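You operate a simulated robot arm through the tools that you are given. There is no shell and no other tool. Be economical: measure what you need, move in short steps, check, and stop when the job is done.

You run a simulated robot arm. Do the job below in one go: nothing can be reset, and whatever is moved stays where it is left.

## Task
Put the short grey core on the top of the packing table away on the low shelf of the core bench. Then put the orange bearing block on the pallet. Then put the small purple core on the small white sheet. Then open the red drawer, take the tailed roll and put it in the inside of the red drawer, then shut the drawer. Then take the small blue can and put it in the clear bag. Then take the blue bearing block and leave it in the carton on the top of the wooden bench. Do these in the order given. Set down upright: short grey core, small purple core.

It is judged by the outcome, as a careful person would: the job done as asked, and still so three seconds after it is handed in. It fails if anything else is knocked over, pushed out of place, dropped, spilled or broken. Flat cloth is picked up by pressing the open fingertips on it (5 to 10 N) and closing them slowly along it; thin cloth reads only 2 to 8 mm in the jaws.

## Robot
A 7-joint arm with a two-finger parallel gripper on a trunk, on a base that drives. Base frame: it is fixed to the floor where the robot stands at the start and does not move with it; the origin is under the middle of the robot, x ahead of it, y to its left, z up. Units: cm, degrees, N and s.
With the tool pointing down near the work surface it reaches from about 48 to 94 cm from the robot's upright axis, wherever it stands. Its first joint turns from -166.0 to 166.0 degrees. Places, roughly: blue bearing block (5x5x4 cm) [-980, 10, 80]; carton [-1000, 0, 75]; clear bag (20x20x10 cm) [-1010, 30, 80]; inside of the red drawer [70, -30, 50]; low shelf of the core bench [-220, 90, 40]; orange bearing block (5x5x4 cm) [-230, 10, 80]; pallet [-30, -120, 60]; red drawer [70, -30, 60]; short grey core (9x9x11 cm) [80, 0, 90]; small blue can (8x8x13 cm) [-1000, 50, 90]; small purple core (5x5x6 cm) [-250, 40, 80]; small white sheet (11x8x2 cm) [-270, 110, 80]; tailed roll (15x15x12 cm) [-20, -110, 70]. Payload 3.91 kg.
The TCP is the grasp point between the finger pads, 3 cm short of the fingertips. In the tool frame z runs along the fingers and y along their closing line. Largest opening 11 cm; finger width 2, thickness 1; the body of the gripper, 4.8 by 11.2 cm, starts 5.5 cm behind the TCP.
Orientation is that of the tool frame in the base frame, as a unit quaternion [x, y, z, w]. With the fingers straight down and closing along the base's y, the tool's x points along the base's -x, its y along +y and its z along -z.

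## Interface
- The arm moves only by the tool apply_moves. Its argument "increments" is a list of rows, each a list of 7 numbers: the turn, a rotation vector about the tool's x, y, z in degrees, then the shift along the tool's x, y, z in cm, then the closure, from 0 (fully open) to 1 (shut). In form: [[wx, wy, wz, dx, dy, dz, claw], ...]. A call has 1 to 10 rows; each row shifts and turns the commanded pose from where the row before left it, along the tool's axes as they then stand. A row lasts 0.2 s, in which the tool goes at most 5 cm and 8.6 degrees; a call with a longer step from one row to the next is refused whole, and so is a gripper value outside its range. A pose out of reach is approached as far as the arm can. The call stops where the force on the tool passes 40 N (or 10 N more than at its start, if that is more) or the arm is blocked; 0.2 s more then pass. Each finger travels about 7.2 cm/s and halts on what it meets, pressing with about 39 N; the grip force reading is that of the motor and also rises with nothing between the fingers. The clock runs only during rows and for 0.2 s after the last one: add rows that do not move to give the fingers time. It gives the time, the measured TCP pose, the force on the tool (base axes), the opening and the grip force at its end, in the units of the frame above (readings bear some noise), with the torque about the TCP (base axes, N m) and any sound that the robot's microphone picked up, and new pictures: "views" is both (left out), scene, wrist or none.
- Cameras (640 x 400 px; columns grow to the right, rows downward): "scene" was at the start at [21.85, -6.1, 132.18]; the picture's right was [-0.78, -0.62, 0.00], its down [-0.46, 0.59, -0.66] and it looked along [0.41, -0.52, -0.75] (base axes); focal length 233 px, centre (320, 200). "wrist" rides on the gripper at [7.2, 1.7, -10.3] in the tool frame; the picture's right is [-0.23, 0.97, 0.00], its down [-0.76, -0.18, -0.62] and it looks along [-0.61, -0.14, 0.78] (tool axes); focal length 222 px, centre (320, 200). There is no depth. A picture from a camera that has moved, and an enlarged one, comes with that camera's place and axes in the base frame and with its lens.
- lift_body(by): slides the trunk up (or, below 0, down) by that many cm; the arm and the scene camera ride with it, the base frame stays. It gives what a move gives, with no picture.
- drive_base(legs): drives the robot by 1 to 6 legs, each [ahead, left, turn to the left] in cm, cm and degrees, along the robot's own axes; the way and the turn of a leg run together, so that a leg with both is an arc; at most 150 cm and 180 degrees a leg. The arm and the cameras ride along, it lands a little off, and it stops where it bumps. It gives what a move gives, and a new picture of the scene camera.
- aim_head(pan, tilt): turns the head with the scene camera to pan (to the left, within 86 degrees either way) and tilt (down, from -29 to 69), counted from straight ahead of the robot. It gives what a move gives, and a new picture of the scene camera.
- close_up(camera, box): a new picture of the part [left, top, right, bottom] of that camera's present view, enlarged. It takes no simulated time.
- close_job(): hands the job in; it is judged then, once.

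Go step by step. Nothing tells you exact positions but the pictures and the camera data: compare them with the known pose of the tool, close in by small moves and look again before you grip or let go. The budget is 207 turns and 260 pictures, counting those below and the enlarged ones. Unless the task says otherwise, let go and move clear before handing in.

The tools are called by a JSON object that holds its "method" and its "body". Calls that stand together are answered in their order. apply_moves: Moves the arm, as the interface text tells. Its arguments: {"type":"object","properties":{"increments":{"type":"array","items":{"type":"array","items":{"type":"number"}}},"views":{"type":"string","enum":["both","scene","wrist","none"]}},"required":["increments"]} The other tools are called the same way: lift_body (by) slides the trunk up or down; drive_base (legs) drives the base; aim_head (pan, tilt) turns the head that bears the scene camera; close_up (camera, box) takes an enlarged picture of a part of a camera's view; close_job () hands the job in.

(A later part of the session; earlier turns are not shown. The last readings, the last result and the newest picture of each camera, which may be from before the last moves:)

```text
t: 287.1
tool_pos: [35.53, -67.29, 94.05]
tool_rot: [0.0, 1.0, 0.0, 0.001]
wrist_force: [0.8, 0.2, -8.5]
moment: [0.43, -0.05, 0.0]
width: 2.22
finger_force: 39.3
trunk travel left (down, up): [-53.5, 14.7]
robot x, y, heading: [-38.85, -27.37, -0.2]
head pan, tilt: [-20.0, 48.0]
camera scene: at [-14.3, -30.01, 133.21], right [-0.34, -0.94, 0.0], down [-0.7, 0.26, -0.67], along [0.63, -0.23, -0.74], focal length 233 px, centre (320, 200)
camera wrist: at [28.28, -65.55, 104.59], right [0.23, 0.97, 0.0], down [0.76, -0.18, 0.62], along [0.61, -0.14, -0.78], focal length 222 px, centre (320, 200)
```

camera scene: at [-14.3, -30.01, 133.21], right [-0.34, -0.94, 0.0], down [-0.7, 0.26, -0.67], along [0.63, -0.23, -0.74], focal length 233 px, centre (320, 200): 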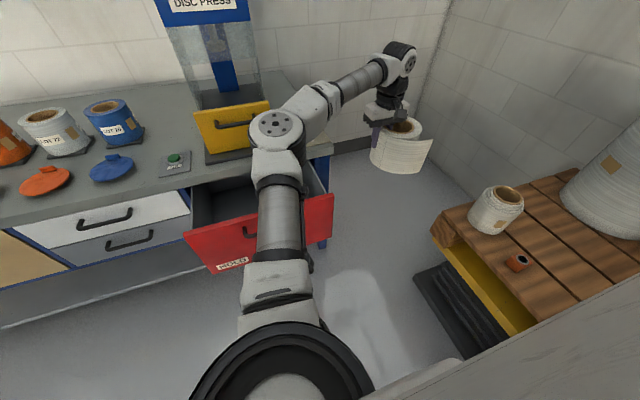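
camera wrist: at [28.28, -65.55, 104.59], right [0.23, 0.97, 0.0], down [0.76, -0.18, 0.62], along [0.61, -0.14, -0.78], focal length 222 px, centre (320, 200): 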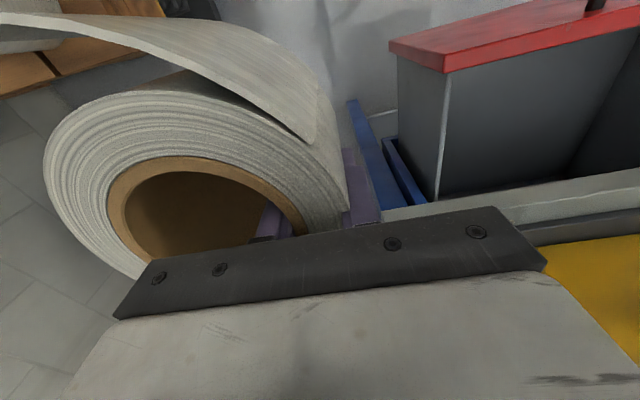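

{"method": "apply_moves", "body": {"increments": [[0, 0, 0, -0.3, 2, 0, 1], [0, 0, 0, -0.6, 4, 0, 1], [0, 0, 0, -0.6, 4, 0, 1], [0, 0, 0, -0.6, 4, 0, 1], [0, 0, 0, -0.6, 4, 0, 1], [0, 0, 0, -0.6, 4, 0, 1], [0, 0, 0, -0.8, 4, 0, 1], [0, 0, 0, -1, 4, 0, 1], [0, 0, 0, -1, 4, 0, 1], [0, 0, 0, -1, 4, 0, 1]], "views": "none"}}

{"method": "apply_moves", "body": {"increments": [[0, 0, 0, -1, 3, 0, 1], [0, 0, 0, -2, 2, 0, 1], [0, 0, 0, -1.4, 0, 0, 1]]}}

{"method": "aim_head", "body": {"pan": 0, "tilt": 48}}

{"method": "close_up", "body": {"camera": "scene", "box": [220, 60, 460, 210]}}

```text
t: 289.3
tool_pos: [42.76, -29.15, 94.15]
tool_rot: [0.002, 1.0, -0.001, 0.001]
wrist_force: [0.3, 0.0, -9.7]
moment: [0.47, -0.08, 0.02]
width: 2.21
finger_force: 39.2
trunk travel left (down, up): [-53.5, 14.7]
robot x, y, heading: [-38.98, -26.93, -0.3]
head pan, tilt: [-20.0, 48.0]
```

```text
t: 290.1
tool_pos: [47.15, -24.23, 93.83]
tool_rot: [0.002, 1.0, -0.001, 0.0]
wrist_force: [-0.4, -0.8, -9.7]
moment: [0.46, -0.04, -0.02]
width: 2.21
finger_force: 39.4
trunk travel left (down, up): [-53.5, 14.7]
robot x, y, heading: [-38.85, -27.43, -0.2]
head pan, tilt: [-20.0, 48.0]
camera scene: at [-14.27, -29.98, 133.21], right [-0.34, -0.94, 0.0], down [-0.7, 0.26, -0.67], along [0.63, -0.23, -0.74], focal length 233 px, centre (320, 200)
camera wrist: at [39.87, -22.52, 104.41], right [0.23, 0.97, 0.0], down [0.76, -0.18, 0.62], along [0.61, -0.15, -0.78], focal length 222 px, centre (320, 200)
```

scene: 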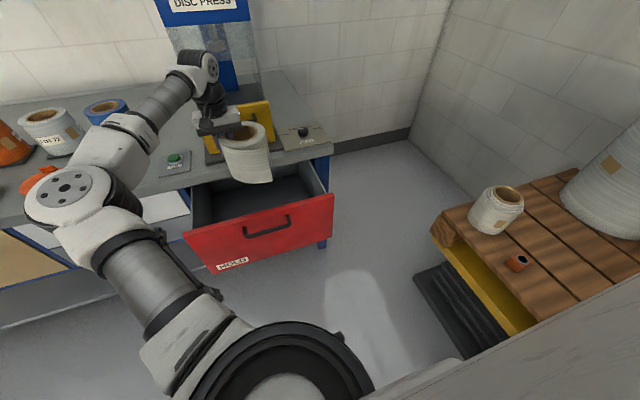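
wrist: 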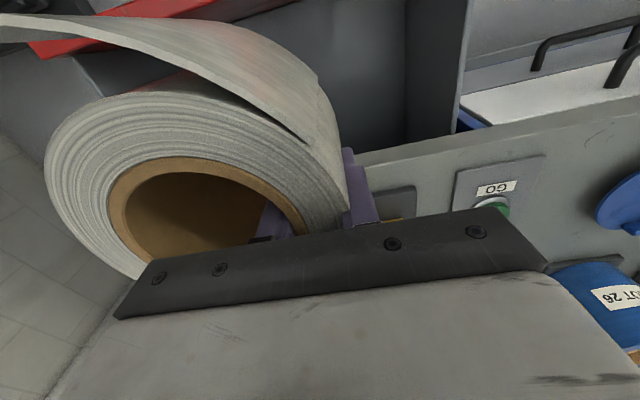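

```text
t: 290.9
tool_pos: [47.14, -24.34, 93.95]
tool_rot: [0.001, 1.0, -0.001, 0.0]
wrist_force: [1.0, 0.3, -9.6]
moment: [0.46, -0.07, 0.0]
width: 2.18
finger_force: 39.3
trunk travel left (down, up): [-53.5, 14.7]
robot x, y, heading: [-38.76, -27.56, -0.2]
head pan, tilt: [0.0, 48.0]
camera scene: at [-13.81, -27.28, 133.21], right [0.0, -1.0, 0.0], down [-0.74, 0.0, -0.67], along [0.67, 0.0, -0.74], focal length 233 px, centre (320, 200)
```

scene: 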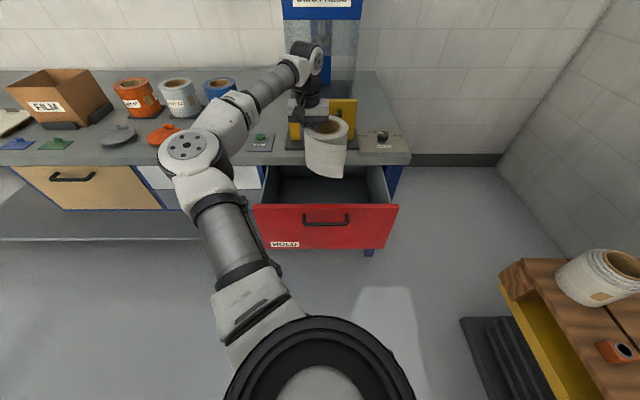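

```text
2.67 times, centred on (340, 135) of scene
camera zoom: at [-13.81, -27.28, 133.21], right [0.0, -1.0, 0.0], down [-0.74, 0.0, -0.67], along [0.67, 0.0, -0.74], focal length 621 px, centre (267, 373)
```

zoom: 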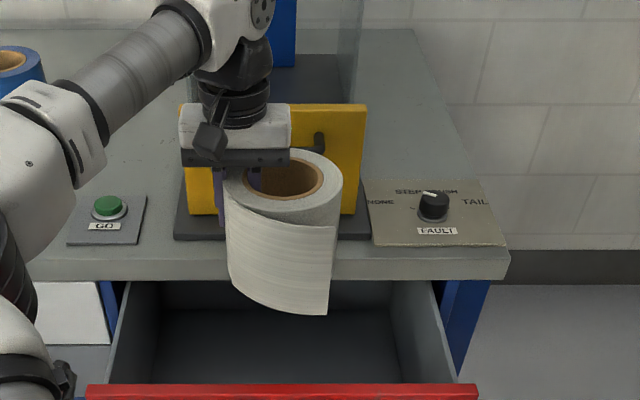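

{"method": "apply_moves", "body": {"increments": [[0, 0, 0, 0.5, 0, 0, 1], [0, 0, 0, 0, 0, 1, 1], [0, 0, 0, 0, 0, 1, 1]], "views": "none"}}

{"method": "lift_body", "body": {"by": -20}}

{"method": "close_up", "body": {"camera": "scene", "box": [220, 60, 460, 210]}}

```text
t: 291.7
tool_pos: [46.66, -24.23, 92.05]
tool_rot: [0.002, 1.0, 0.0, 0.001]
wrist_force: [-0.5, 0.2, -9.4]
moment: [0.45, -0.06, -0.01]
width: 2.21
finger_force: 39.1
trunk travel left (down, up): [-53.5, 14.7]
robot x, y, heading: [-38.86, -27.42, -0.2]
head pan, tilt: [0.0, 48.0]
```

```text
t: 293.9
tool_pos: [46.63, -24.27, 72.05]
tool_rot: [0.002, 1.0, -0.001, 0.001]
wrist_force: [0.3, 0.3, -8.8]
moment: [0.46, -0.11, -0.01]
width: 2.23
finger_force: 39.0
trunk travel left (down, up): [-33.5, 34.7]
robot x, y, heading: [-38.71, -27.32, 0.0]
head pan, tilt: [0.0, 48.0]
```

```text
2.67 times, centred on (340, 135) of scene
camera zoom: at [-13.83, -27.27, 113.22], right [0.0, -1.0, 0.0], down [-0.74, 0.0, -0.67], along [0.67, 0.0, -0.74], focal length 621 px, centre (267, 373)
```

zoom: 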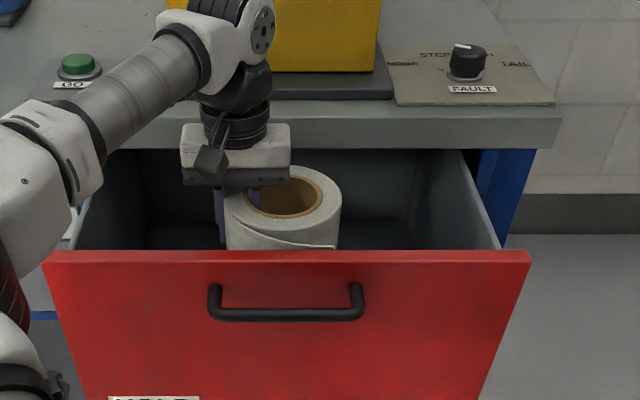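

{"method": "apply_moves", "body": {"increments": [[0, 0, 0, 0, 0, 1.5, 1], [0, 0, 0, 0, 0, 1.5, 1], [0, 0, 0, 0, 0, 1.5, 1], [0, 0, 0, 0, 0, 1, 1], [0, 0, 0, 0, 0, 0.7, 1]], "views": "wrist"}}

{"method": "apply_moves", "body": {"increments": [[0, 0, 0, 0, 0, 0.5, 1], [0, 0, 0, 0, 0, 0.5, 1]], "views": "none"}}

```text
t: 295.1
tool_pos: [46.64, -24.33, 65.86]
tool_rot: [0.001, 1.0, -0.001, 0.001]
wrist_force: [0.1, 0.9, -9.1]
moment: [0.45, -0.08, 0.01]
width: 2.21
finger_force: 39.4
trunk travel left (down, up): [-33.5, 34.7]
robot x, y, heading: [-38.63, -27.15, 0.0]
head pan, tilt: [0.0, 48.0]
camera wrist: at [39.34, -22.51, 76.34], right [0.23, 0.97, 0.0], down [0.76, -0.18, 0.62], along [0.61, -0.14, -0.78], focal length 222 px, centre (320, 200)
```

wrist: 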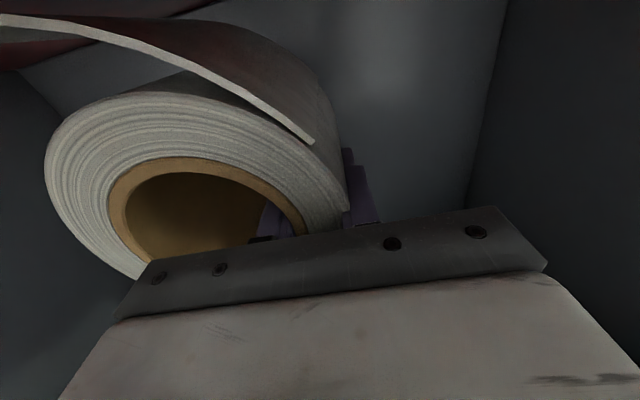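

```text
t: 295.7
tool_pos: [46.59, -24.34, 64.76]
tool_rot: [0.002, 1.0, -0.001, 0.001]
wrist_force: [0.6, 0.3, -8.9]
moment: [0.48, -0.08, 0.0]
width: 2.2
finger_force: 38.9
trunk travel left (down, up): [-33.5, 34.7]
robot x, y, heading: [-39.11, -27.32, -0.1]
head pan, tilt: [0.0, 48.0]
```

{"method": "apply_moves", "body": {"increments": [[0, 0, 0, 0, 0, 0.5, 1], [0, 0, 0, 0, 0, 0.4, 1]], "views": "none"}}

{"method": "apply_moves", "body": {"increments": [[0, 0, 0, 0, 0, 0.4, 1], [0, 0, 0, 0, 0, 0.3, 1]], "views": "none"}}

{"method": "apply_moves", "body": {"increments": [[0, 0, 0, 0, 0, 0.3, 1], [0, 0, 0, 0, 0, 0.3, 1]], "views": "none"}}

```text
t: 296.3
tool_pos: [46.63, -24.2, 63.94]
tool_rot: [0.001, 1.0, -0.001, 0.001]
wrist_force: [-0.4, 0.0, -8.7]
moment: [0.47, -0.06, -0.02]
width: 2.21
finger_force: 38.7
trunk travel left (down, up): [-33.5, 34.7]
robot x, y, heading: [-38.94, -27.37, -0.1]
head pan, tilt: [0.0, 48.0]
```

```text
t: 296.9
tool_pos: [46.73, -24.26, 63.32]
tool_rot: [0.002, 1.0, -0.001, 0.001]
wrist_force: [-0.2, 0.0, -8.9]
moment: [0.44, -0.12, 0.02]
width: 2.21
finger_force: 39.0
trunk travel left (down, up): [-33.5, 34.7]
robot x, y, heading: [-38.81, -27.34, -0.2]
head pan, tilt: [0.0, 48.0]
```

```text
t: 297.5
tool_pos: [46.67, -24.24, 62.75]
tool_rot: [0.001, 1.0, -0.002, 0.001]
wrist_force: [0.2, 0.3, -9.4]
moment: [0.46, -0.05, 0.0]
width: 2.2
finger_force: 39.6
trunk travel left (down, up): [-33.5, 34.7]
robot x, y, heading: [-38.76, -26.94, 0.1]
head pan, tilt: [0.0, 48.0]
```

{"method": "apply_moves", "body": {"increments": [[0, 0, 0, 0, 0, 0.3, 1], [0, 0, 0, 0, 0, 0.3, 1]], "views": "none"}}

{"method": "apply_moves", "body": {"increments": [[0, 0, 0, 0, 0, 0.3, 1], [0, 0, 0, 0, 0, 0.3, 1]], "views": "wrist"}}

```text
t: 298.1
tool_pos: [46.69, -24.39, 62.05]
tool_rot: [0.002, 1.0, 0.001, 0.001]
wrist_force: [-0.4, -0.4, -9.4]
moment: [0.46, -0.07, -0.01]
width: 2.18
finger_force: 39.0
trunk travel left (down, up): [-33.5, 34.7]
robot x, y, heading: [-38.87, -27.34, -0.2]
head pan, tilt: [0.0, 48.0]
```

```text
t: 298.7
tool_pos: [46.63, -24.27, 61.52]
tool_rot: [0.002, 1.0, 0.0, 0.001]
wrist_force: [0.2, -0.6, -8.4]
moment: [0.47, -0.05, 0.03]
width: 2.2
finger_force: 39.0
trunk travel left (down, up): [-33.5, 34.7]
robot x, y, heading: [-38.92, -27.53, -0.3]
head pan, tilt: [0.0, 48.0]
camera wrist: at [39.4, -22.55, 71.95], right [0.23, 0.97, 0.0], down [0.76, -0.18, 0.62], along [0.61, -0.14, -0.78], focal length 222 px, centre (320, 200)
```

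wrist: 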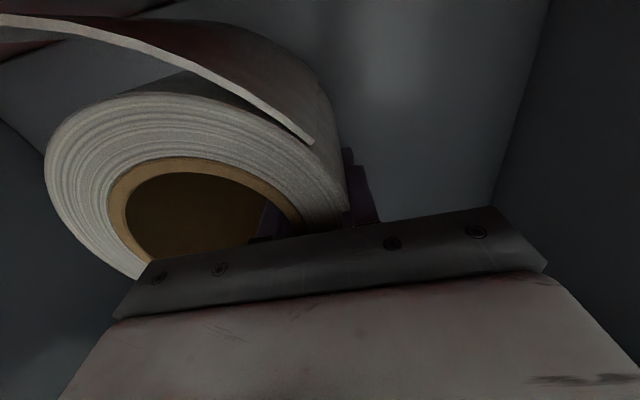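

{"method": "apply_moves", "body": {"increments": [[0, 0, 0, 0, 0, 0.3, 1], [0, 0, 0, 0, 0, 0.3, 1]], "views": "none"}}

{"method": "apply_moves", "body": {"increments": [[0, 0, 0, 0, 0, 0.3, 1], [0, 0, 0, 0, 0, 0.3, 1]], "views": "none"}}

{"method": "apply_moves", "body": {"increments": [[0, 0, 0, 0, 0, 0.3, 1], [0, 0, 0, 0, 0, 0.3, 1]], "views": "none"}}

```text
t: 299.3
tool_pos: [46.66, -24.44, 60.92]
tool_rot: [0.002, 1.0, 0.0, 0.002]
wrist_force: [-0.1, 0.5, -8.8]
moment: [0.42, -0.08, 0.02]
width: 2.23
finger_force: 38.6
trunk travel left (down, up): [-33.5, 34.7]
robot x, y, heading: [-38.71, -27.45, 0.0]
head pan, tilt: [0.0, 48.0]
```

```text
t: 299.9
tool_pos: [46.74, -24.25, 60.75]
tool_rot: [0.001, 1.0, -0.001, 0.004]
wrist_force: [0.9, 0.1, 15.9]
moment: [0.48, 0.83, -0.02]
width: 2.17
finger_force: 39.4
trunk travel left (down, up): [-33.5, 34.7]
robot x, y, heading: [-39.04, -27.36, -0.2]
head pan, tilt: [0.0, 48.0]
```

```text
t: 300.5
tool_pos: [46.55, -24.31, 60.09]
tool_rot: [0.001, 1.0, -0.001, 0.003]
wrist_force: [2.2, -1.0, 21.1]
moment: [0.34, -0.06, 0.08]
width: 2.21
finger_force: 39.1
trunk travel left (down, up): [-33.5, 34.7]
robot x, y, heading: [-39.3, -27.23, -0.1]
head pan, tilt: [0.0, 48.0]
```

{"method": "apply_moves", "body": {"increments": [[0, 0, 0, 0, 0, -0.3, 1], [0, 0, 0, 0, 0, 0, 0.75], [0, 0, 0, 0, 0, 0, 0.6], [0, 0, 0, 0, 0, 0, 0.5], [0, 0, 0, 0, 0, 0, 0.5]], "views": "wrist"}}

{"method": "close_up", "body": {"camera": "scene", "box": [220, 60, 460, 210]}}

```text
t: 301.7
tool_pos: [46.55, -24.27, 60.11]
tool_rot: [0.002, 1.0, -0.001, 0.001]
wrist_force: [0.7, -0.1, 0.0]
moment: [0.0, 0.02, -0.02]
width: 5.52
finger_force: 0.0
trunk travel left (down, up): [-33.5, 34.7]
robot x, y, heading: [-38.65, -27.54, 0.1]
head pan, tilt: [0.0, 48.0]
camera wrist: at [39.34, -22.54, 70.51], right [0.23, 0.97, 0.0], down [0.76, -0.18, 0.62], along [0.61, -0.14, -0.78], focal length 222 px, centre (320, 200)
```

wrist: 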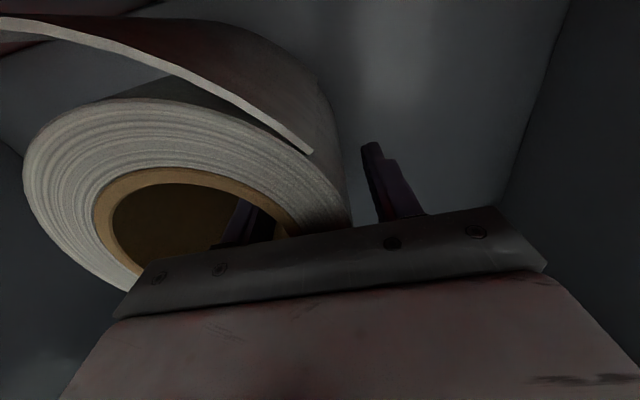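

```text
2.67 times, centred on (340, 135) of scene
camera zoom: at [-13.9, -27.27, 113.23], right [0.0, -1.0, 0.0], down [-0.74, 0.0, -0.67], along [0.67, 0.0, -0.74], focal length 621 px, centre (267, 373)
```

zoom: 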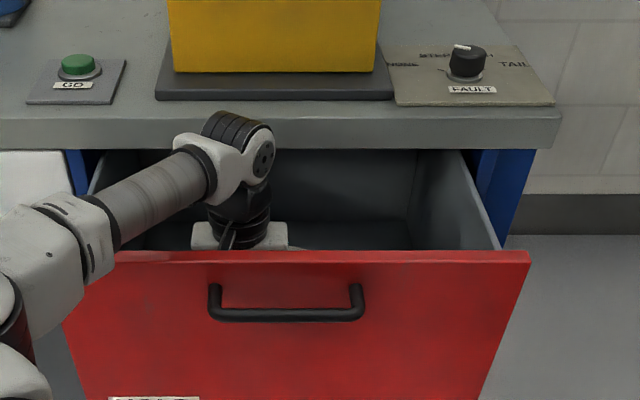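

{"method": "apply_moves", "body": {"increments": [[0, 0, 0, 0, 0, -1, 0.5], [0, 0, 0, 0, 0, -2, 0.5], [0, 0, 0, 0, 0, -2.5, 0.5], [0, 0, 0, 0, 0, -3, 0.5], [0, 0, 0, 0, 0, -3, 0.5], [0, 0, 0, 0, 0, -3, 0.5], [0, 0, 0, 0, 0, -3, 0.5], [0, 0, 0, 0, 0, -3, 0.5]], "views": "wrist"}}

{"method": "lift_body", "body": {"by": 12}}

{"method": "close_up", "body": {"camera": "scene", "box": [220, 60, 460, 210]}}

```text
t: 303.5
tool_pos: [46.57, -24.42, 80.68]
tool_rot: [0.003, 1.0, 0.0, 0.0]
wrist_force: [0.4, -0.1, 1.0]
moment: [-0.02, -0.02, 0.01]
width: 5.45
finger_force: 0.0
trunk travel left (down, up): [-33.5, 34.7]
robot x, y, heading: [-38.78, -27.28, -0.1]
head pan, tilt: [0.0, 48.0]
camera wrist: at [39.36, -22.64, 91.09], right [0.23, 0.97, 0.0], down [0.76, -0.18, 0.62], along [0.61, -0.15, -0.78], focal length 222 px, centre (320, 200)
```

wrist: 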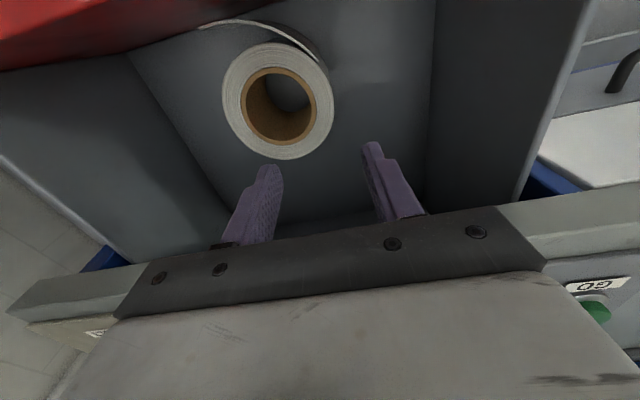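

```text
t: 305.0
tool_pos: [46.71, -24.45, 92.67]
tool_rot: [0.002, 1.0, -0.001, 0.001]
wrist_force: [0.4, 0.5, -1.1]
moment: [0.04, -0.02, 0.05]
width: 5.48
finger_force: 0.2
trunk travel left (down, up): [-45.5, 22.7]
robot x, y, heading: [-38.77, -27.29, -0.2]
head pan, tilt: [0.0, 48.0]
```

```text
2.67 times, centred on (340, 135) of scene
camera zoom: at [-13.88, -27.27, 125.23], right [0.0, -1.0, 0.0], down [-0.74, 0.0, -0.67], along [0.67, 0.0, -0.74], focal length 621 px, centre (267, 373)
```

zoom: 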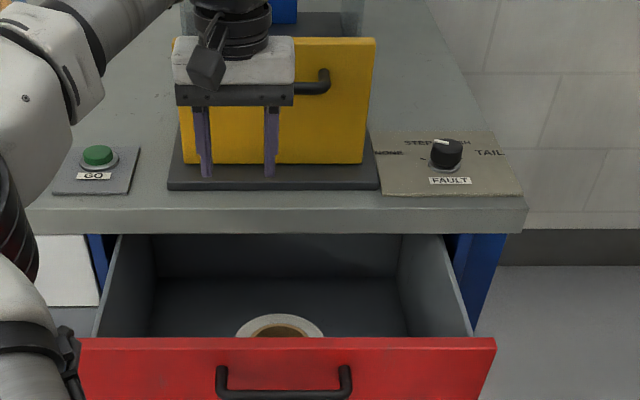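

{"method": "apply_moves", "body": {"increments": [[0, 0, 0, 4.4, -0.9, 0, 1], [0, 0, 0, 4.4, -0.9, 0, 1], [0, 0, 0, 4.4, -0.9, 0, 1], [0, 0, 0, 4.4, -0.9, 0, 1], [0, 0, 0, 4.4, -0.9, 0, 1], [0, 0, 0, 0, 0, 4, 1], [0, 0, 0, 0, 0, 4, 1], [0, 0, 0, 0, 0, 4, 1], [0, 0, 0, 0, 0, 4, 1], [0, 0, 0, 0, 0, 4, 1]]}}

```text
t: 307.2
tool_pos: [24.58, -28.86, 72.42]
tool_rot: [0.002, 1.0, -0.001, 0.001]
wrist_force: [0.6, -0.3, 0.3]
moment: [0.01, 0.0, 0.01]
width: 0.0
finger_force: 38.0
trunk travel left (down, up): [-45.5, 22.7]
robot x, y, heading: [-38.8, -27.35, -0.2]
head pan, tilt: [0.0, 48.0]
camera scene: at [-13.89, -27.27, 125.24], right [0.0, -1.0, 0.0], down [-0.74, 0.0, -0.67], along [0.67, 0.0, -0.74], focal length 233 px, centre (320, 200)
camera wrist: at [17.41, -27.06, 82.86], right [0.23, 0.97, 0.0], down [0.76, -0.18, 0.63], along [0.61, -0.15, -0.78], focal length 222 px, centre (320, 200)
```

scene: 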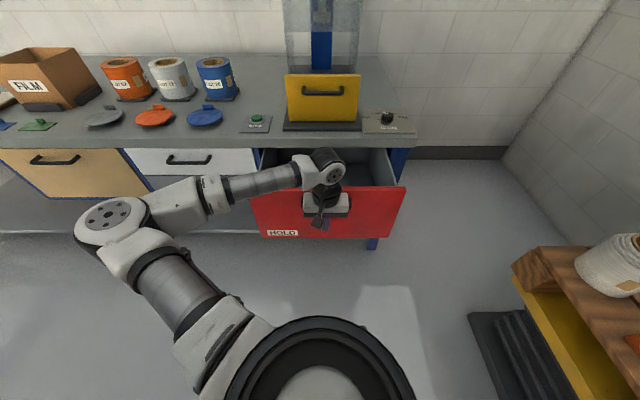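
wrist: 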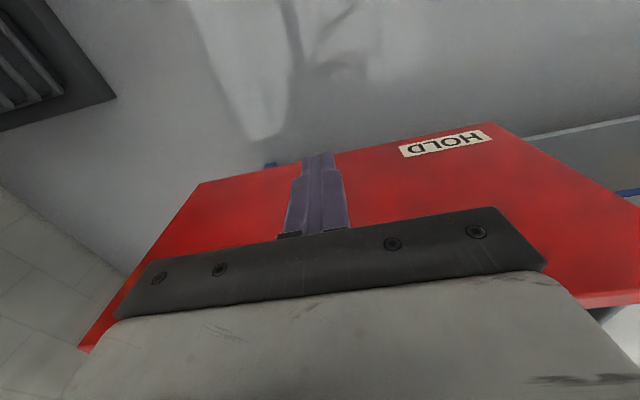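

{"method": "apply_moves", "body": {"increments": [[0, 0, 0, -1.5, 0, 0, 1], [0, 0, 0, -1.5, 0, 0, 1], [0, 0, 0, -1, 0, 0, 1], [0, 0, 0, -1, 0, 0, 1], [0, 0, 0, -1.5, 0, 0, 1], [0, 0, 0, -1.5, 0, 0, 1], [0, 0, 0, -1.5, 0, 0, 1], [0, 0, 0, -1.5, 0, 0, 1], [0, 0, 0, -1.5, 0, 0, 1], [0, 0, 0, -1.5, 0, 0, 1]], "views": "scene"}}

```text
t: 309.4
tool_pos: [38.89, -28.83, 72.58]
tool_rot: [0.002, 1.0, -0.001, 0.002]
wrist_force: [-0.6, 0.0, -0.3]
moment: [-0.03, -0.02, 0.01]
width: 0.0
finger_force: 37.2
trunk travel left (down, up): [-45.5, 22.7]
robot x, y, heading: [-38.88, -27.13, -0.1]
head pan, tilt: [0.0, 48.0]
camera scene: at [-13.89, -27.27, 125.23], right [0.0, -1.0, 0.0], down [-0.74, 0.0, -0.67], along [0.67, 0.0, -0.74], focal length 233 px, centre (320, 200)
```

scene: 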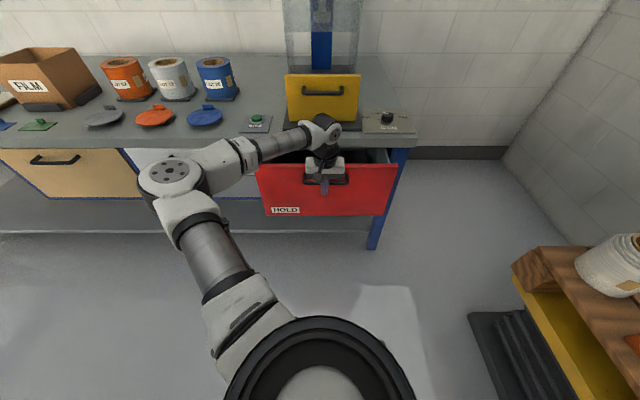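

{"method": "apply_moves", "body": {"increments": [[0, 0, 0, -1.5, 0, 0, 1], [0, 0, 0, -1.5, 0, 0, 1], [0, 0, 0, -1.5, 0, 0, 1], [0, 0, 0, -1.5, 0, 0, 1], [0, 0, 0, -1.5, 0, 0, 1], [0, 0, 0, -1.2, 0, 0, 1], [0, 0, 0, -0.8, 0, 0, 1], [0, 0, 0, -0.5, 0, 0, 1]], "views": "none"}}

{"method": "apply_moves", "body": {"increments": [[0, 0, 0, -0.5, 0, 0, 1], [0, 0, 0, -0.5, 0, 0, 1], [0, 0, 0, -0.4, 0, 0, 1]], "views": "scene"}}

```text
t: 311.2
tool_pos: [48.71, -29.03, 72.56]
tool_rot: [0.002, 1.0, -0.001, 0.001]
wrist_force: [-0.9, -0.5, 0.5]
moment: [0.01, 0.03, -0.01]
width: 0.0
finger_force: 37.5
trunk travel left (down, up): [-45.5, 22.7]
robot x, y, heading: [-39.2, -27.13, 0.1]
head pan, tilt: [0.0, 48.0]
```

```text
t: 311.9
tool_pos: [49.29, -29.11, 72.56]
tool_rot: [0.004, 1.0, 0.0, -0.007]
wrist_force: [-8.5, 0.8, 3.5]
moment: [-0.01, -0.02, -0.05]
width: 0.02
finger_force: 37.7
trunk travel left (down, up): [-45.5, 22.7]
robot x, y, heading: [-38.99, -27.41, -0.1]
head pan, tilt: [0.0, 48.0]
stopped in row 3: the force on the tool passed its limit at 46 N (the readings are from after the stop); the commanded pose is now the measured one
camera scene: at [-14.05, -27.25, 125.26], right [0.0, -1.0, 0.0], down [-0.74, 0.0, -0.67], along [0.67, 0.0, -0.74], focal length 233 px, centre (320, 200)
```

scene: 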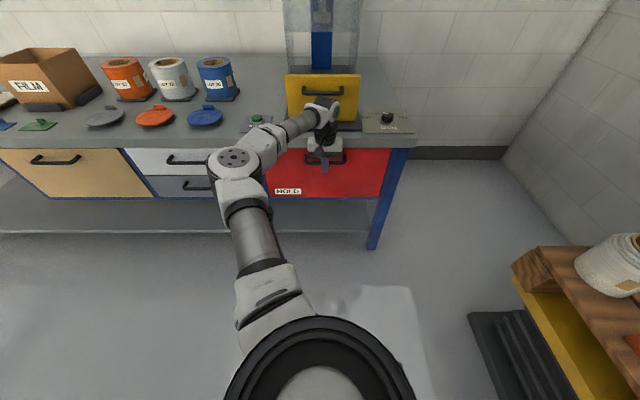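

{"method": "apply_moves", "body": {"increments": [[0, 0, 0, 1, 0, 0, 1], [0, 0, 0, 4, 0, 0, 1], [0, 0, 0, 4, 0, 0, 1], [0, 0, 0, 4, 0, 0, 1]], "views": "none"}}

{"method": "close_up", "body": {"camera": "scene", "box": [200, 60, 440, 210]}}

```text
t: 312.9
tool_pos: [36.34, -29.05, 72.73]
tool_rot: [0.003, 1.0, 0.001, -0.006]
wrist_force: [-0.3, -0.4, 0.1]
moment: [0.0, 0.0, 0.01]
width: 0.0
finger_force: 37.3
trunk travel left (down, up): [-45.5, 22.7]
robot x, y, heading: [-38.8, -27.31, -0.1]
head pan, tilt: [0.0, 48.0]
```

```text
2.67 times, centred on (320, 135) of scene
camera zoom: at [-13.97, -27.26, 125.24], right [0.0, -1.0, 0.0], down [-0.74, 0.0, -0.67], along [0.67, 0.0, -0.74], focal length 621 px, centre (320, 373)
```

zoom: 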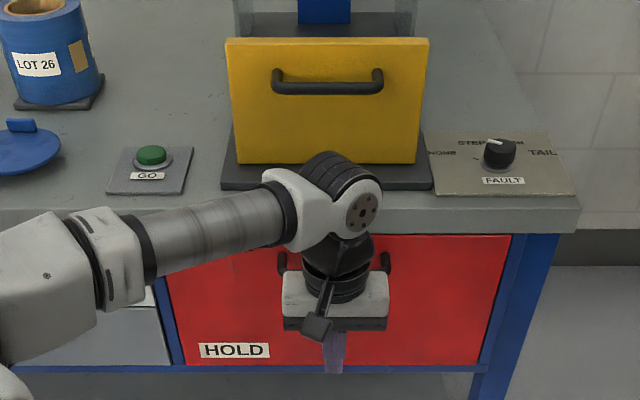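

{"method": "apply_moves", "body": {"increments": [[0, 0, 0, 2, 0, -4, 1], [0, 0, 0, 2, 0, -4, 0.5], [0, 0, 0, 2, 0, -4, 0], [0, 0, 0, 2, 1, -4, 0], [0, 0, 0, 2, 1, -4, 0], [0, 0, 0, 2, 2, -4, 0], [0, 0, 0, 2, 2, -2, 0], [0, 0, 0, 2, 2, 0, 0]], "views": "none"}}

{"method": "lift_body", "body": {"by": 7}}

{"method": "close_up", "body": {"camera": "scene", "box": [200, 60, 440, 210]}}

{"method": "drive_base", "body": {"legs": [[25, 0, 0], [0, 0, 90], [130, 0, 0], [120, 0, 0]]}}

```text
t: 314.7
tool_pos: [20.78, -20.64, 98.91]
tool_rot: [0.003, 1.0, 0.001, -0.006]
wrist_force: [-1.0, -0.7, 0.6]
moment: [-0.03, 0.01, 0.03]
width: 11.01
finger_force: 0.1
trunk travel left (down, up): [-45.5, 22.7]
robot x, y, heading: [-38.74, -27.33, -0.0]
head pan, tilt: [0.0, 48.0]
```

```text
t: 315.8
tool_pos: [20.85, -20.76, 105.68]
tool_rot: [0.004, 1.0, 0.001, -0.005]
wrist_force: [-0.4, -0.3, 0.2]
moment: [0.01, 0.05, 0.01]
width: 11.0
finger_force: 0.0
trunk travel left (down, up): [-52.5, 15.7]
robot x, y, heading: [-38.94, -27.39, -0.0]
head pan, tilt: [0.0, 48.0]
```

```text
2.67 times, centred on (320, 135) of scene
camera zoom: at [-13.94, -27.26, 132.23], right [0.0, -1.0, 0.0], down [-0.74, 0.0, -0.67], along [0.67, 0.0, -0.74], focal length 621 px, centre (320, 373)
```

zoom: 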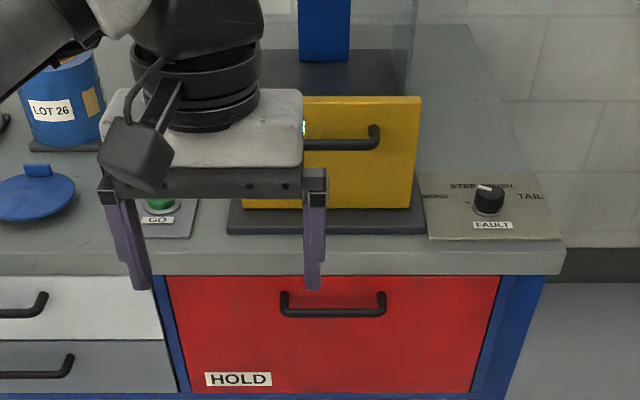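

```text
t: 332.5
tool_pos: [-32.24, 270.86, 105.9]
tool_rot: [0.725, -0.689, 0.005, 0.004]
wrist_force: [0.3, -0.3, -0.2]
moment: [0.0, 0.01, 0.0]
width: 10.99
finger_force: 0.0
trunk travel left (down, up): [-52.5, 15.7]
robot x, y, heading: [-22.49, 211.72, 93.1]
head pan, tilt: [0.0, 48.0]
stopped in leg 4: the robot was blocked; the commanded pose is now the measured one
camera scene: at [-23.81, 236.53, 132.27], right [1.0, 0.05, 0.0], down [0.04, -0.74, -0.67], along [-0.04, 0.67, -0.74], focal length 233 px, centre (320, 200)
```

scene: 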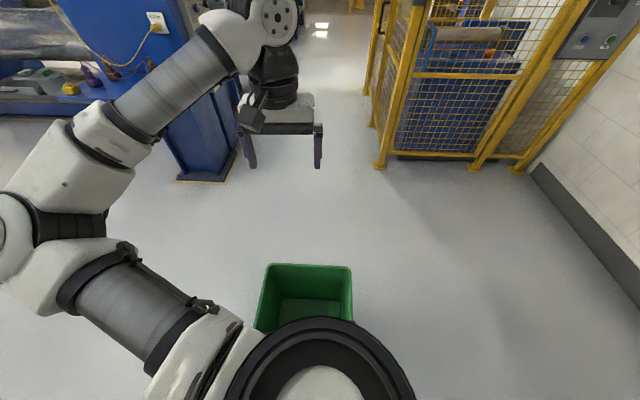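

{"method": "drive_base", "body": {"legs": [[-8, 0, 0], [0, 0, 87], [75, 0, 0], [0, -28, 0]]}}

{"method": "aim_head", "body": {"pan": 86, "tilt": 30}}

{"method": "aim_head", "body": {"pan": 0, "tilt": 10}}

```text
t: 343.5
tool_pos: [-156.56, 224.53, 105.72]
tool_rot: [1.0, 0.003, 0.007, 0.0]
wrist_force: [0.4, -0.4, -0.6]
moment: [0.0, 0.03, 0.03]
width: 11.04
finger_force: 0.1
trunk travel left (down, up): [-52.5, 15.7]
robot x, y, heading: [-97.09, 231.56, -179.5]
head pan, tilt: [0.0, 48.0]
camera scene: at [-121.85, 231.46, 132.23], right [-0.01, 1.0, 0.0], down [0.74, 0.01, -0.67], along [-0.67, -0.01, -0.74], focal length 233 px, centre (320, 200)
```

scene: 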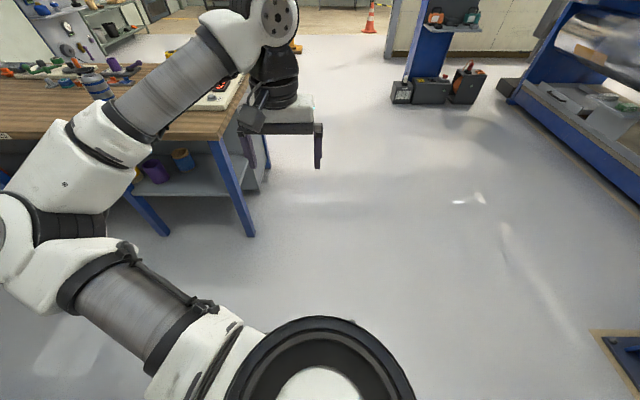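

```text
t: 345.1
tool_pos: [-156.61, 224.49, 105.8]
tool_rot: [1.0, 0.002, 0.007, 0.0]
wrist_force: [0.3, -0.2, -1.4]
moment: [-0.04, 0.0, 0.0]
width: 11.0
finger_force: 0.2
trunk travel left (down, up): [-52.5, 15.7]
robot x, y, heading: [-96.73, 231.93, -179.5]
head pan, tilt: [85.9, 30.0]
camera scene: at [-114.53, 222.49, 134.91], right [-1.0, 0.06, 0.0], down [0.03, 0.5, -0.87], along [-0.05, -0.86, -0.5], focal length 233 px, centre (320, 200)
```

scene: 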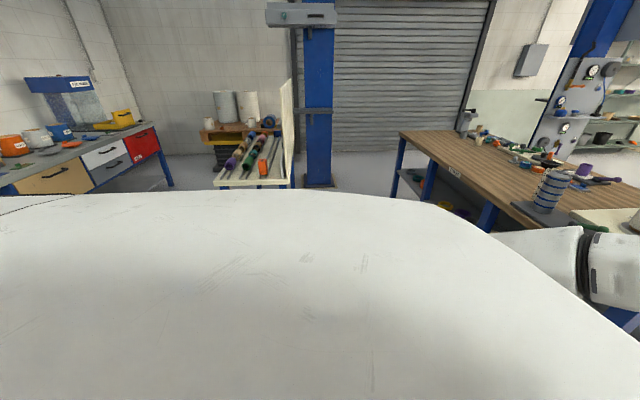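

```text
t: 346.7
tool_pos: [-156.56, 224.43, 105.77]
tool_rot: [1.0, 0.002, 0.007, 0.0]
wrist_force: [-0.7, 0.2, -0.2]
moment: [0.0, 0.01, 0.0]
width: 11.01
finger_force: 0.1
trunk travel left (down, up): [-52.5, 15.7]
robot x, y, heading: [-96.72, 231.71, -179.7]
head pan, tilt: [0.0, 10.0]
camera scene: at [-123.27, 231.42, 138.15], right [-0.01, 1.0, 0.0], down [0.17, 0.0, -0.98], along [-0.98, -0.01, -0.17], focal length 233 px, centre (320, 200)
```

scene: 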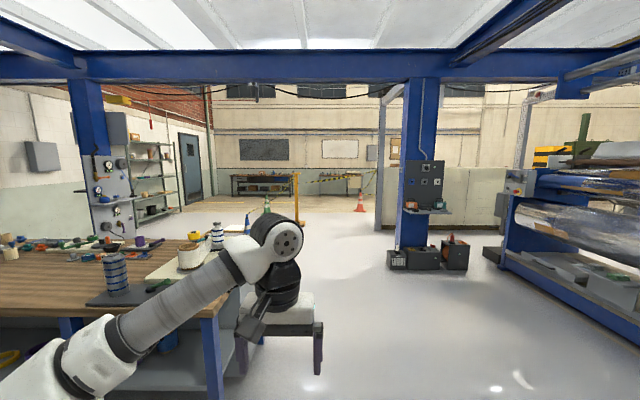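

{"method": "drive_base", "body": {"legs": [[150, 0, 0], [150, 0, 0], [60, 0, 0]]}}

{"method": "aim_head", "body": {"pan": 10, "tilt": 22}}

```text
t: 364.1
tool_pos: [-515.74, 217.18, 105.92]
tool_rot: [1.0, 0.01, 0.007, 0.0]
wrist_force: [0.1, 0.5, -0.4]
moment: [-0.01, -0.02, 0.01]
width: 11.0
finger_force: 0.1
trunk travel left (down, up): [-52.5, 15.7]
robot x, y, heading: [-456.38, 225.71, -178.7]
head pan, tilt: [0.0, 10.0]
camera scene: at [-482.71, 224.71, 138.14], right [-0.03, 1.0, 0.0], down [0.17, 0.0, -0.98], along [-0.98, -0.02, -0.17], focal length 233 px, centre (320, 200)
```

scene: 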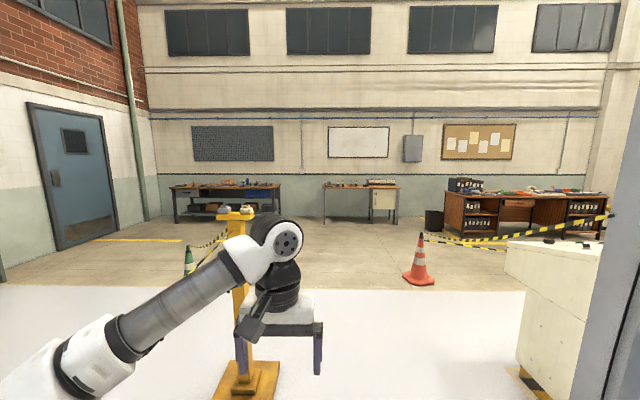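

```text
t: 364.9
tool_pos: [-515.81, 217.27, 105.78]
tool_rot: [1.0, 0.011, 0.007, 0.0]
wrist_force: [-0.5, 0.0, 0.0]
moment: [0.02, -0.04, -0.03]
width: 11.02
finger_force: 0.0
trunk travel left (down, up): [-52.5, 15.7]
robot x, y, heading: [-456.42, 225.6, -178.7]
head pan, tilt: [10.0, 22.0]
camera scene: at [-482.49, 223.11, 136.2], right [-0.2, 0.98, 0.0], down [0.37, 0.07, -0.93], along [-0.91, -0.18, -0.37], focal length 233 px, centre (320, 200)
```

scene: 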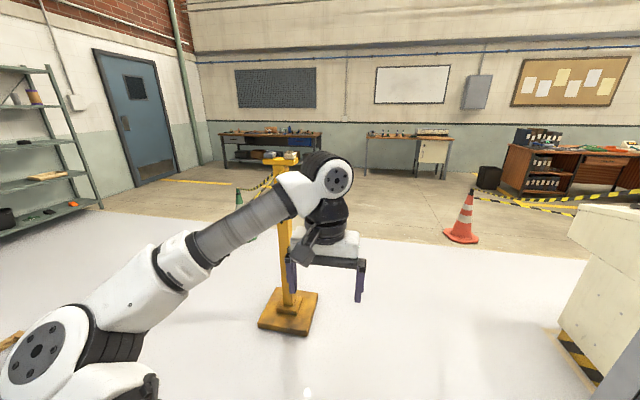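

{"method": "drive_base", "body": {"legs": [[0, -25, 0], [150, 0, 0], [110, 0, 0]]}}

{"method": "aim_head", "body": {"pan": 35, "tilt": 25}}

```text
t: 379.5
tool_pos: [-772.02, 240.62, 105.71]
tool_rot: [1.0, 0.002, 0.007, 0.0]
wrist_force: [-0.8, -0.3, 0.5]
moment: [-0.02, 0.01, 0.01]
width: 10.99
finger_force: 0.0
trunk travel left (down, up): [-52.5, 15.7]
robot x, y, heading: [-712.08, 247.66, -179.7]
head pan, tilt: [10.0, 22.0]
camera scene: at [-738.55, 245.98, 136.19], right [-0.18, 0.98, 0.0], down [0.37, 0.07, -0.93], along [-0.91, -0.17, -0.37], focal length 233 px, centre (320, 200)
```

scene: 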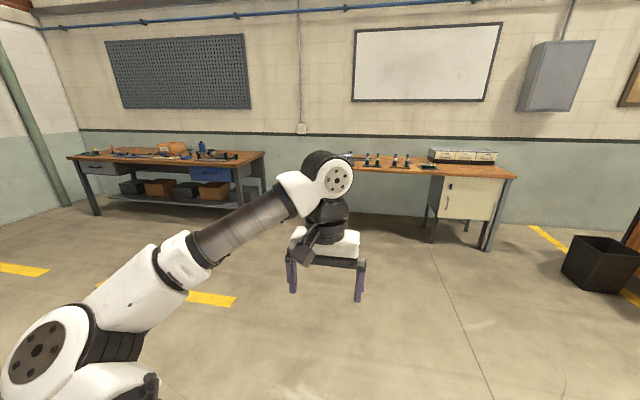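

```text
t: 380.4
tool_pos: [-771.97, 240.79, 105.85]
tool_rot: [1.0, 0.002, 0.007, 0.001]
wrist_force: [-0.2, 0.6, 0.1]
moment: [-0.01, 0.02, 0.01]
width: 10.99
finger_force: 0.0
trunk travel left (down, up): [-52.5, 15.7]
robot x, y, heading: [-712.49, 247.64, -179.6]
head pan, tilt: [35.0, 25.0]
camera scene: at [-736.92, 242.33, 135.71], right [-0.58, 0.82, 0.0], down [0.34, 0.24, -0.91], along [-0.74, -0.52, -0.42], focal length 233 px, centre (320, 200)
```

scene: 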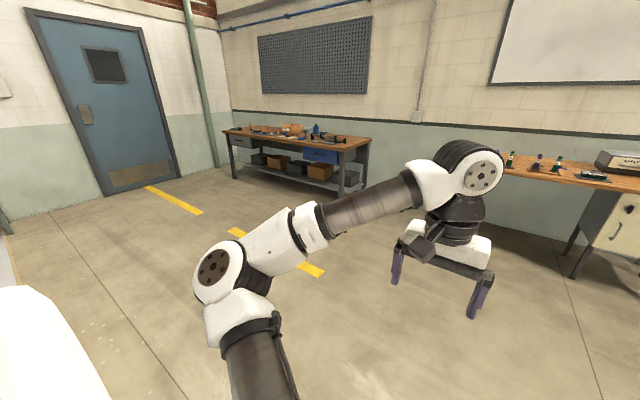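

{"method": "drive_base", "body": {"legs": [[85, 110, 0], [75, 105, 0]]}}

{"method": "aim_head", "body": {"pan": 0, "tilt": 35}}

{"method": "close_up", "body": {"camera": "scene", "box": [160, 60, 480, 260]}}

```text
t: 397.2
tool_pos: [-929.91, 26.58, 105.77]
tool_rot: [1.0, -0.005, 0.006, 0.0]
wrist_force: [-0.1, 0.0, 0.2]
moment: [0.0, 0.01, 0.01]
width: 11.0
finger_force: 0.0
trunk travel left (down, up): [-52.5, 15.7]
robot x, y, heading: [-870.56, 32.78, 179.9]
head pan, tilt: [35.0, 25.0]
camera scene: at [-894.89, 27.82, 135.71], right [-0.57, 0.82, 0.0], down [0.35, 0.24, -0.91], along [-0.75, -0.52, -0.42], focal length 233 px, centre (320, 200)
```

scene: 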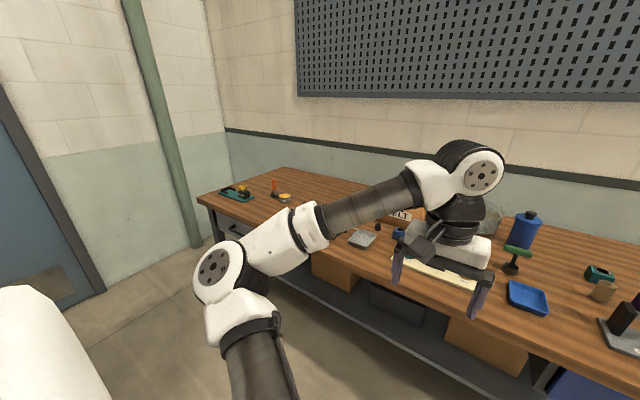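

```text
t: 398.2
tool_pos: [-929.96, 26.74, 105.72]
tool_rot: [1.0, -0.006, 0.007, 0.001]
wrist_force: [1.0, 0.4, -0.6]
moment: [-0.02, 0.01, 0.0]
width: 11.01
finger_force: 0.0
trunk travel left (down, up): [-52.5, 15.7]
robot x, y, heading: [-870.04, 32.72, 179.5]
head pan, tilt: [0.0, 35.0]
camera scene: at [-896.11, 33.11, 134.14], right [0.0, 1.0, 0.0], down [0.57, 0.0, -0.82], along [-0.82, 0.0, -0.57], focal length 233 px, centre (320, 200)
```

scene: 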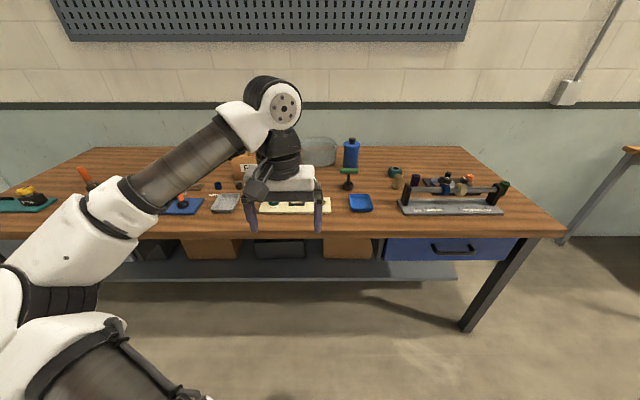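

```text
2.00 times, centred on (320, 160) of scene
camera zoom: at [-896.11, 33.11, 134.14], right [0.0, 1.0, 0.0], down [0.57, 0.0, -0.82], along [-0.82, 0.0, -0.57], focal length 466 px, centre (320, 280)
```

zoom: 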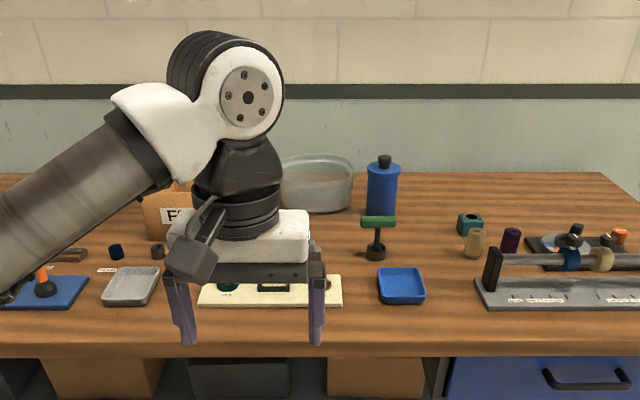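

{"method": "apply_moves", "body": {"increments": [[0, 0, 0, 2, 0, -3, 0], [0, 0, 0, 2, 0, -3, 0]], "views": "none"}}

{"method": "drive_base", "body": {"legs": [[47, 0, 0]]}}

{"method": "aim_head", "body": {"pan": 0, "tilt": 42}}

{"method": "close_up", "body": {"camera": "scene", "box": [220, 50, 460, 200]}}

```text
t: 398.8
tool_pos: [-925.88, 26.58, 112.05]
tool_rot: [1.0, -0.006, 0.007, 0.0]
wrist_force: [-0.8, 0.4, -0.7]
moment: [0.03, -0.02, 0.01]
width: 10.99
finger_force: 0.0
trunk travel left (down, up): [-52.5, 15.7]
robot x, y, heading: [-870.19, 33.11, 179.8]
head pan, tilt: [0.0, 35.0]
```

```text
t: 401.6
tool_pos: [-973.4, 26.61, 112.05]
tool_rot: [1.0, -0.004, 0.007, 0.0]
wrist_force: [-0.1, -1.5, 0.0]
moment: [0.01, -0.02, 0.0]
width: 10.98
finger_force: 0.0
trunk travel left (down, up): [-52.5, 15.7]
robot x, y, heading: [-918.07, 32.89, 179.7]
head pan, tilt: [0.0, 35.0]
camera scene: at [-943.63, 33.23, 134.13], right [0.0, 1.0, 0.0], down [0.57, 0.0, -0.82], along [-0.82, 0.0, -0.57], focal length 233 px, centre (320, 200)
```

scene: 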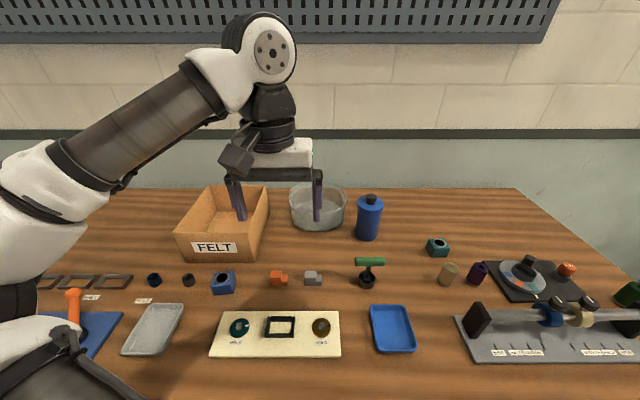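

```text
t: 402.3
tool_pos: [-973.44, 26.63, 111.99]
tool_rot: [1.0, -0.003, 0.006, 0.0]
wrist_force: [0.0, 0.6, 0.9]
moment: [-0.02, -0.03, 0.02]
width: 10.98
finger_force: 0.0
trunk travel left (down, up): [-52.5, 15.7]
robot x, y, heading: [-917.56, 33.04, 179.8]
head pan, tilt: [0.0, 42.0]
camera scene: at [-943.15, 33.23, 133.09], right [0.0, 1.0, 0.0], down [0.67, 0.0, -0.74], along [-0.74, 0.0, -0.67], focal length 233 px, centre (320, 200)
```

scene: 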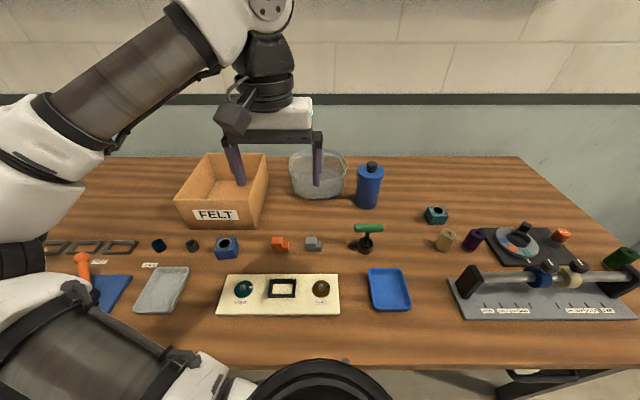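

```text
2.67 times, centred on (340, 125) of scene
camera zoom: at [-943.15, 33.23, 133.09], right [0.0, 1.0, 0.0], down [0.67, 0.0, -0.74], along [-0.74, 0.0, -0.67], focal length 621 px, centre (267, 400)
```

zoom: 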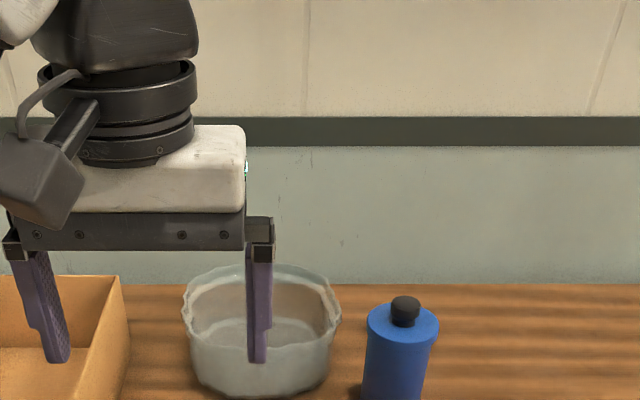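

{"method": "drive_base", "body": {"legs": [[4.5, 0, 0]]}}

{"method": "apply_moves", "body": {"increments": [[0, 0, 0, -3, -3.3, 0, 0.12], [0, 0, 0, -3, -3.3, 0, 0.12], [0, 0, 0, -3, -3.3, 0, 0.12], [0, 0, 0, -3, -3.3, 0, 0.12], [0, 0, 0, -3, -3.3, 0, 0.12], [0, 0, 0, -3, -3.3, 0, 0.12], [0, 0, 0, -3, -2.6, 0, 0.12], [0, 0, 0, -1.5, 0, 3, 0.12], [0, 0, 0, -1.5, 0, 3, 0.12]]}}

```text
t: 403.2
tool_pos: [-977.89, 26.49, 112.0]
tool_rot: [1.0, -0.003, 0.007, 0.0]
wrist_force: [-0.2, -0.9, 0.4]
moment: [-0.01, -0.03, 0.03]
width: 10.99
finger_force: 0.0
trunk travel left (down, up): [-52.5, 15.7]
robot x, y, heading: [-922.06, 32.57, 180.0]
head pan, tilt: [0.0, 42.0]
camera scene: at [-947.65, 33.24, 133.06], right [0.0, 1.0, 0.0], down [0.67, 0.0, -0.74], along [-0.74, 0.0, -0.67], focal length 233 px, centre (320, 200)
```

scene: 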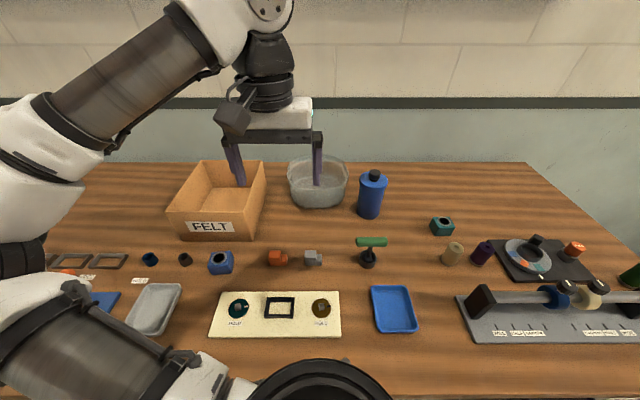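

```text
t: 405.2
tool_pos: [-1001.78, 49.2, 105.65]
tool_rot: [1.0, -0.004, 0.007, 0.001]
wrist_force: [0.1, -0.1, 0.7]
moment: [-0.02, 0.0, -0.01]
width: 9.66
finger_force: 0.1
trunk travel left (down, up): [-52.5, 15.7]
robot x, y, heading: [-922.06, 33.14, 179.6]
head pan, tilt: [0.0, 42.0]
camera scene: at [-947.6, 33.24, 133.08], right [0.0, 1.0, 0.0], down [0.67, 0.0, -0.74], along [-0.74, 0.0, -0.67], focal length 233 px, centre (320, 200)
camera wrist: at [-994.64, 47.48, 116.27], right [-0.23, -0.97, 0.0], down [-0.77, 0.18, 0.61], along [-0.6, 0.14, -0.79], focal length 222 px, centre (320, 200)
```

scene: 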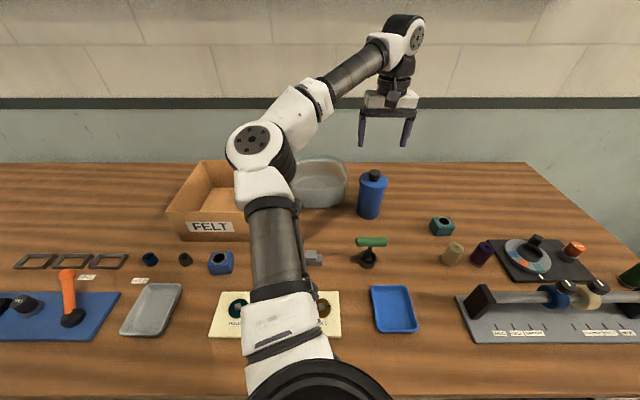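
wrist: 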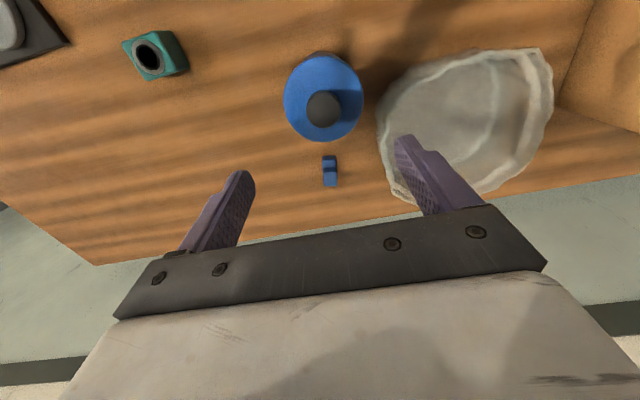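

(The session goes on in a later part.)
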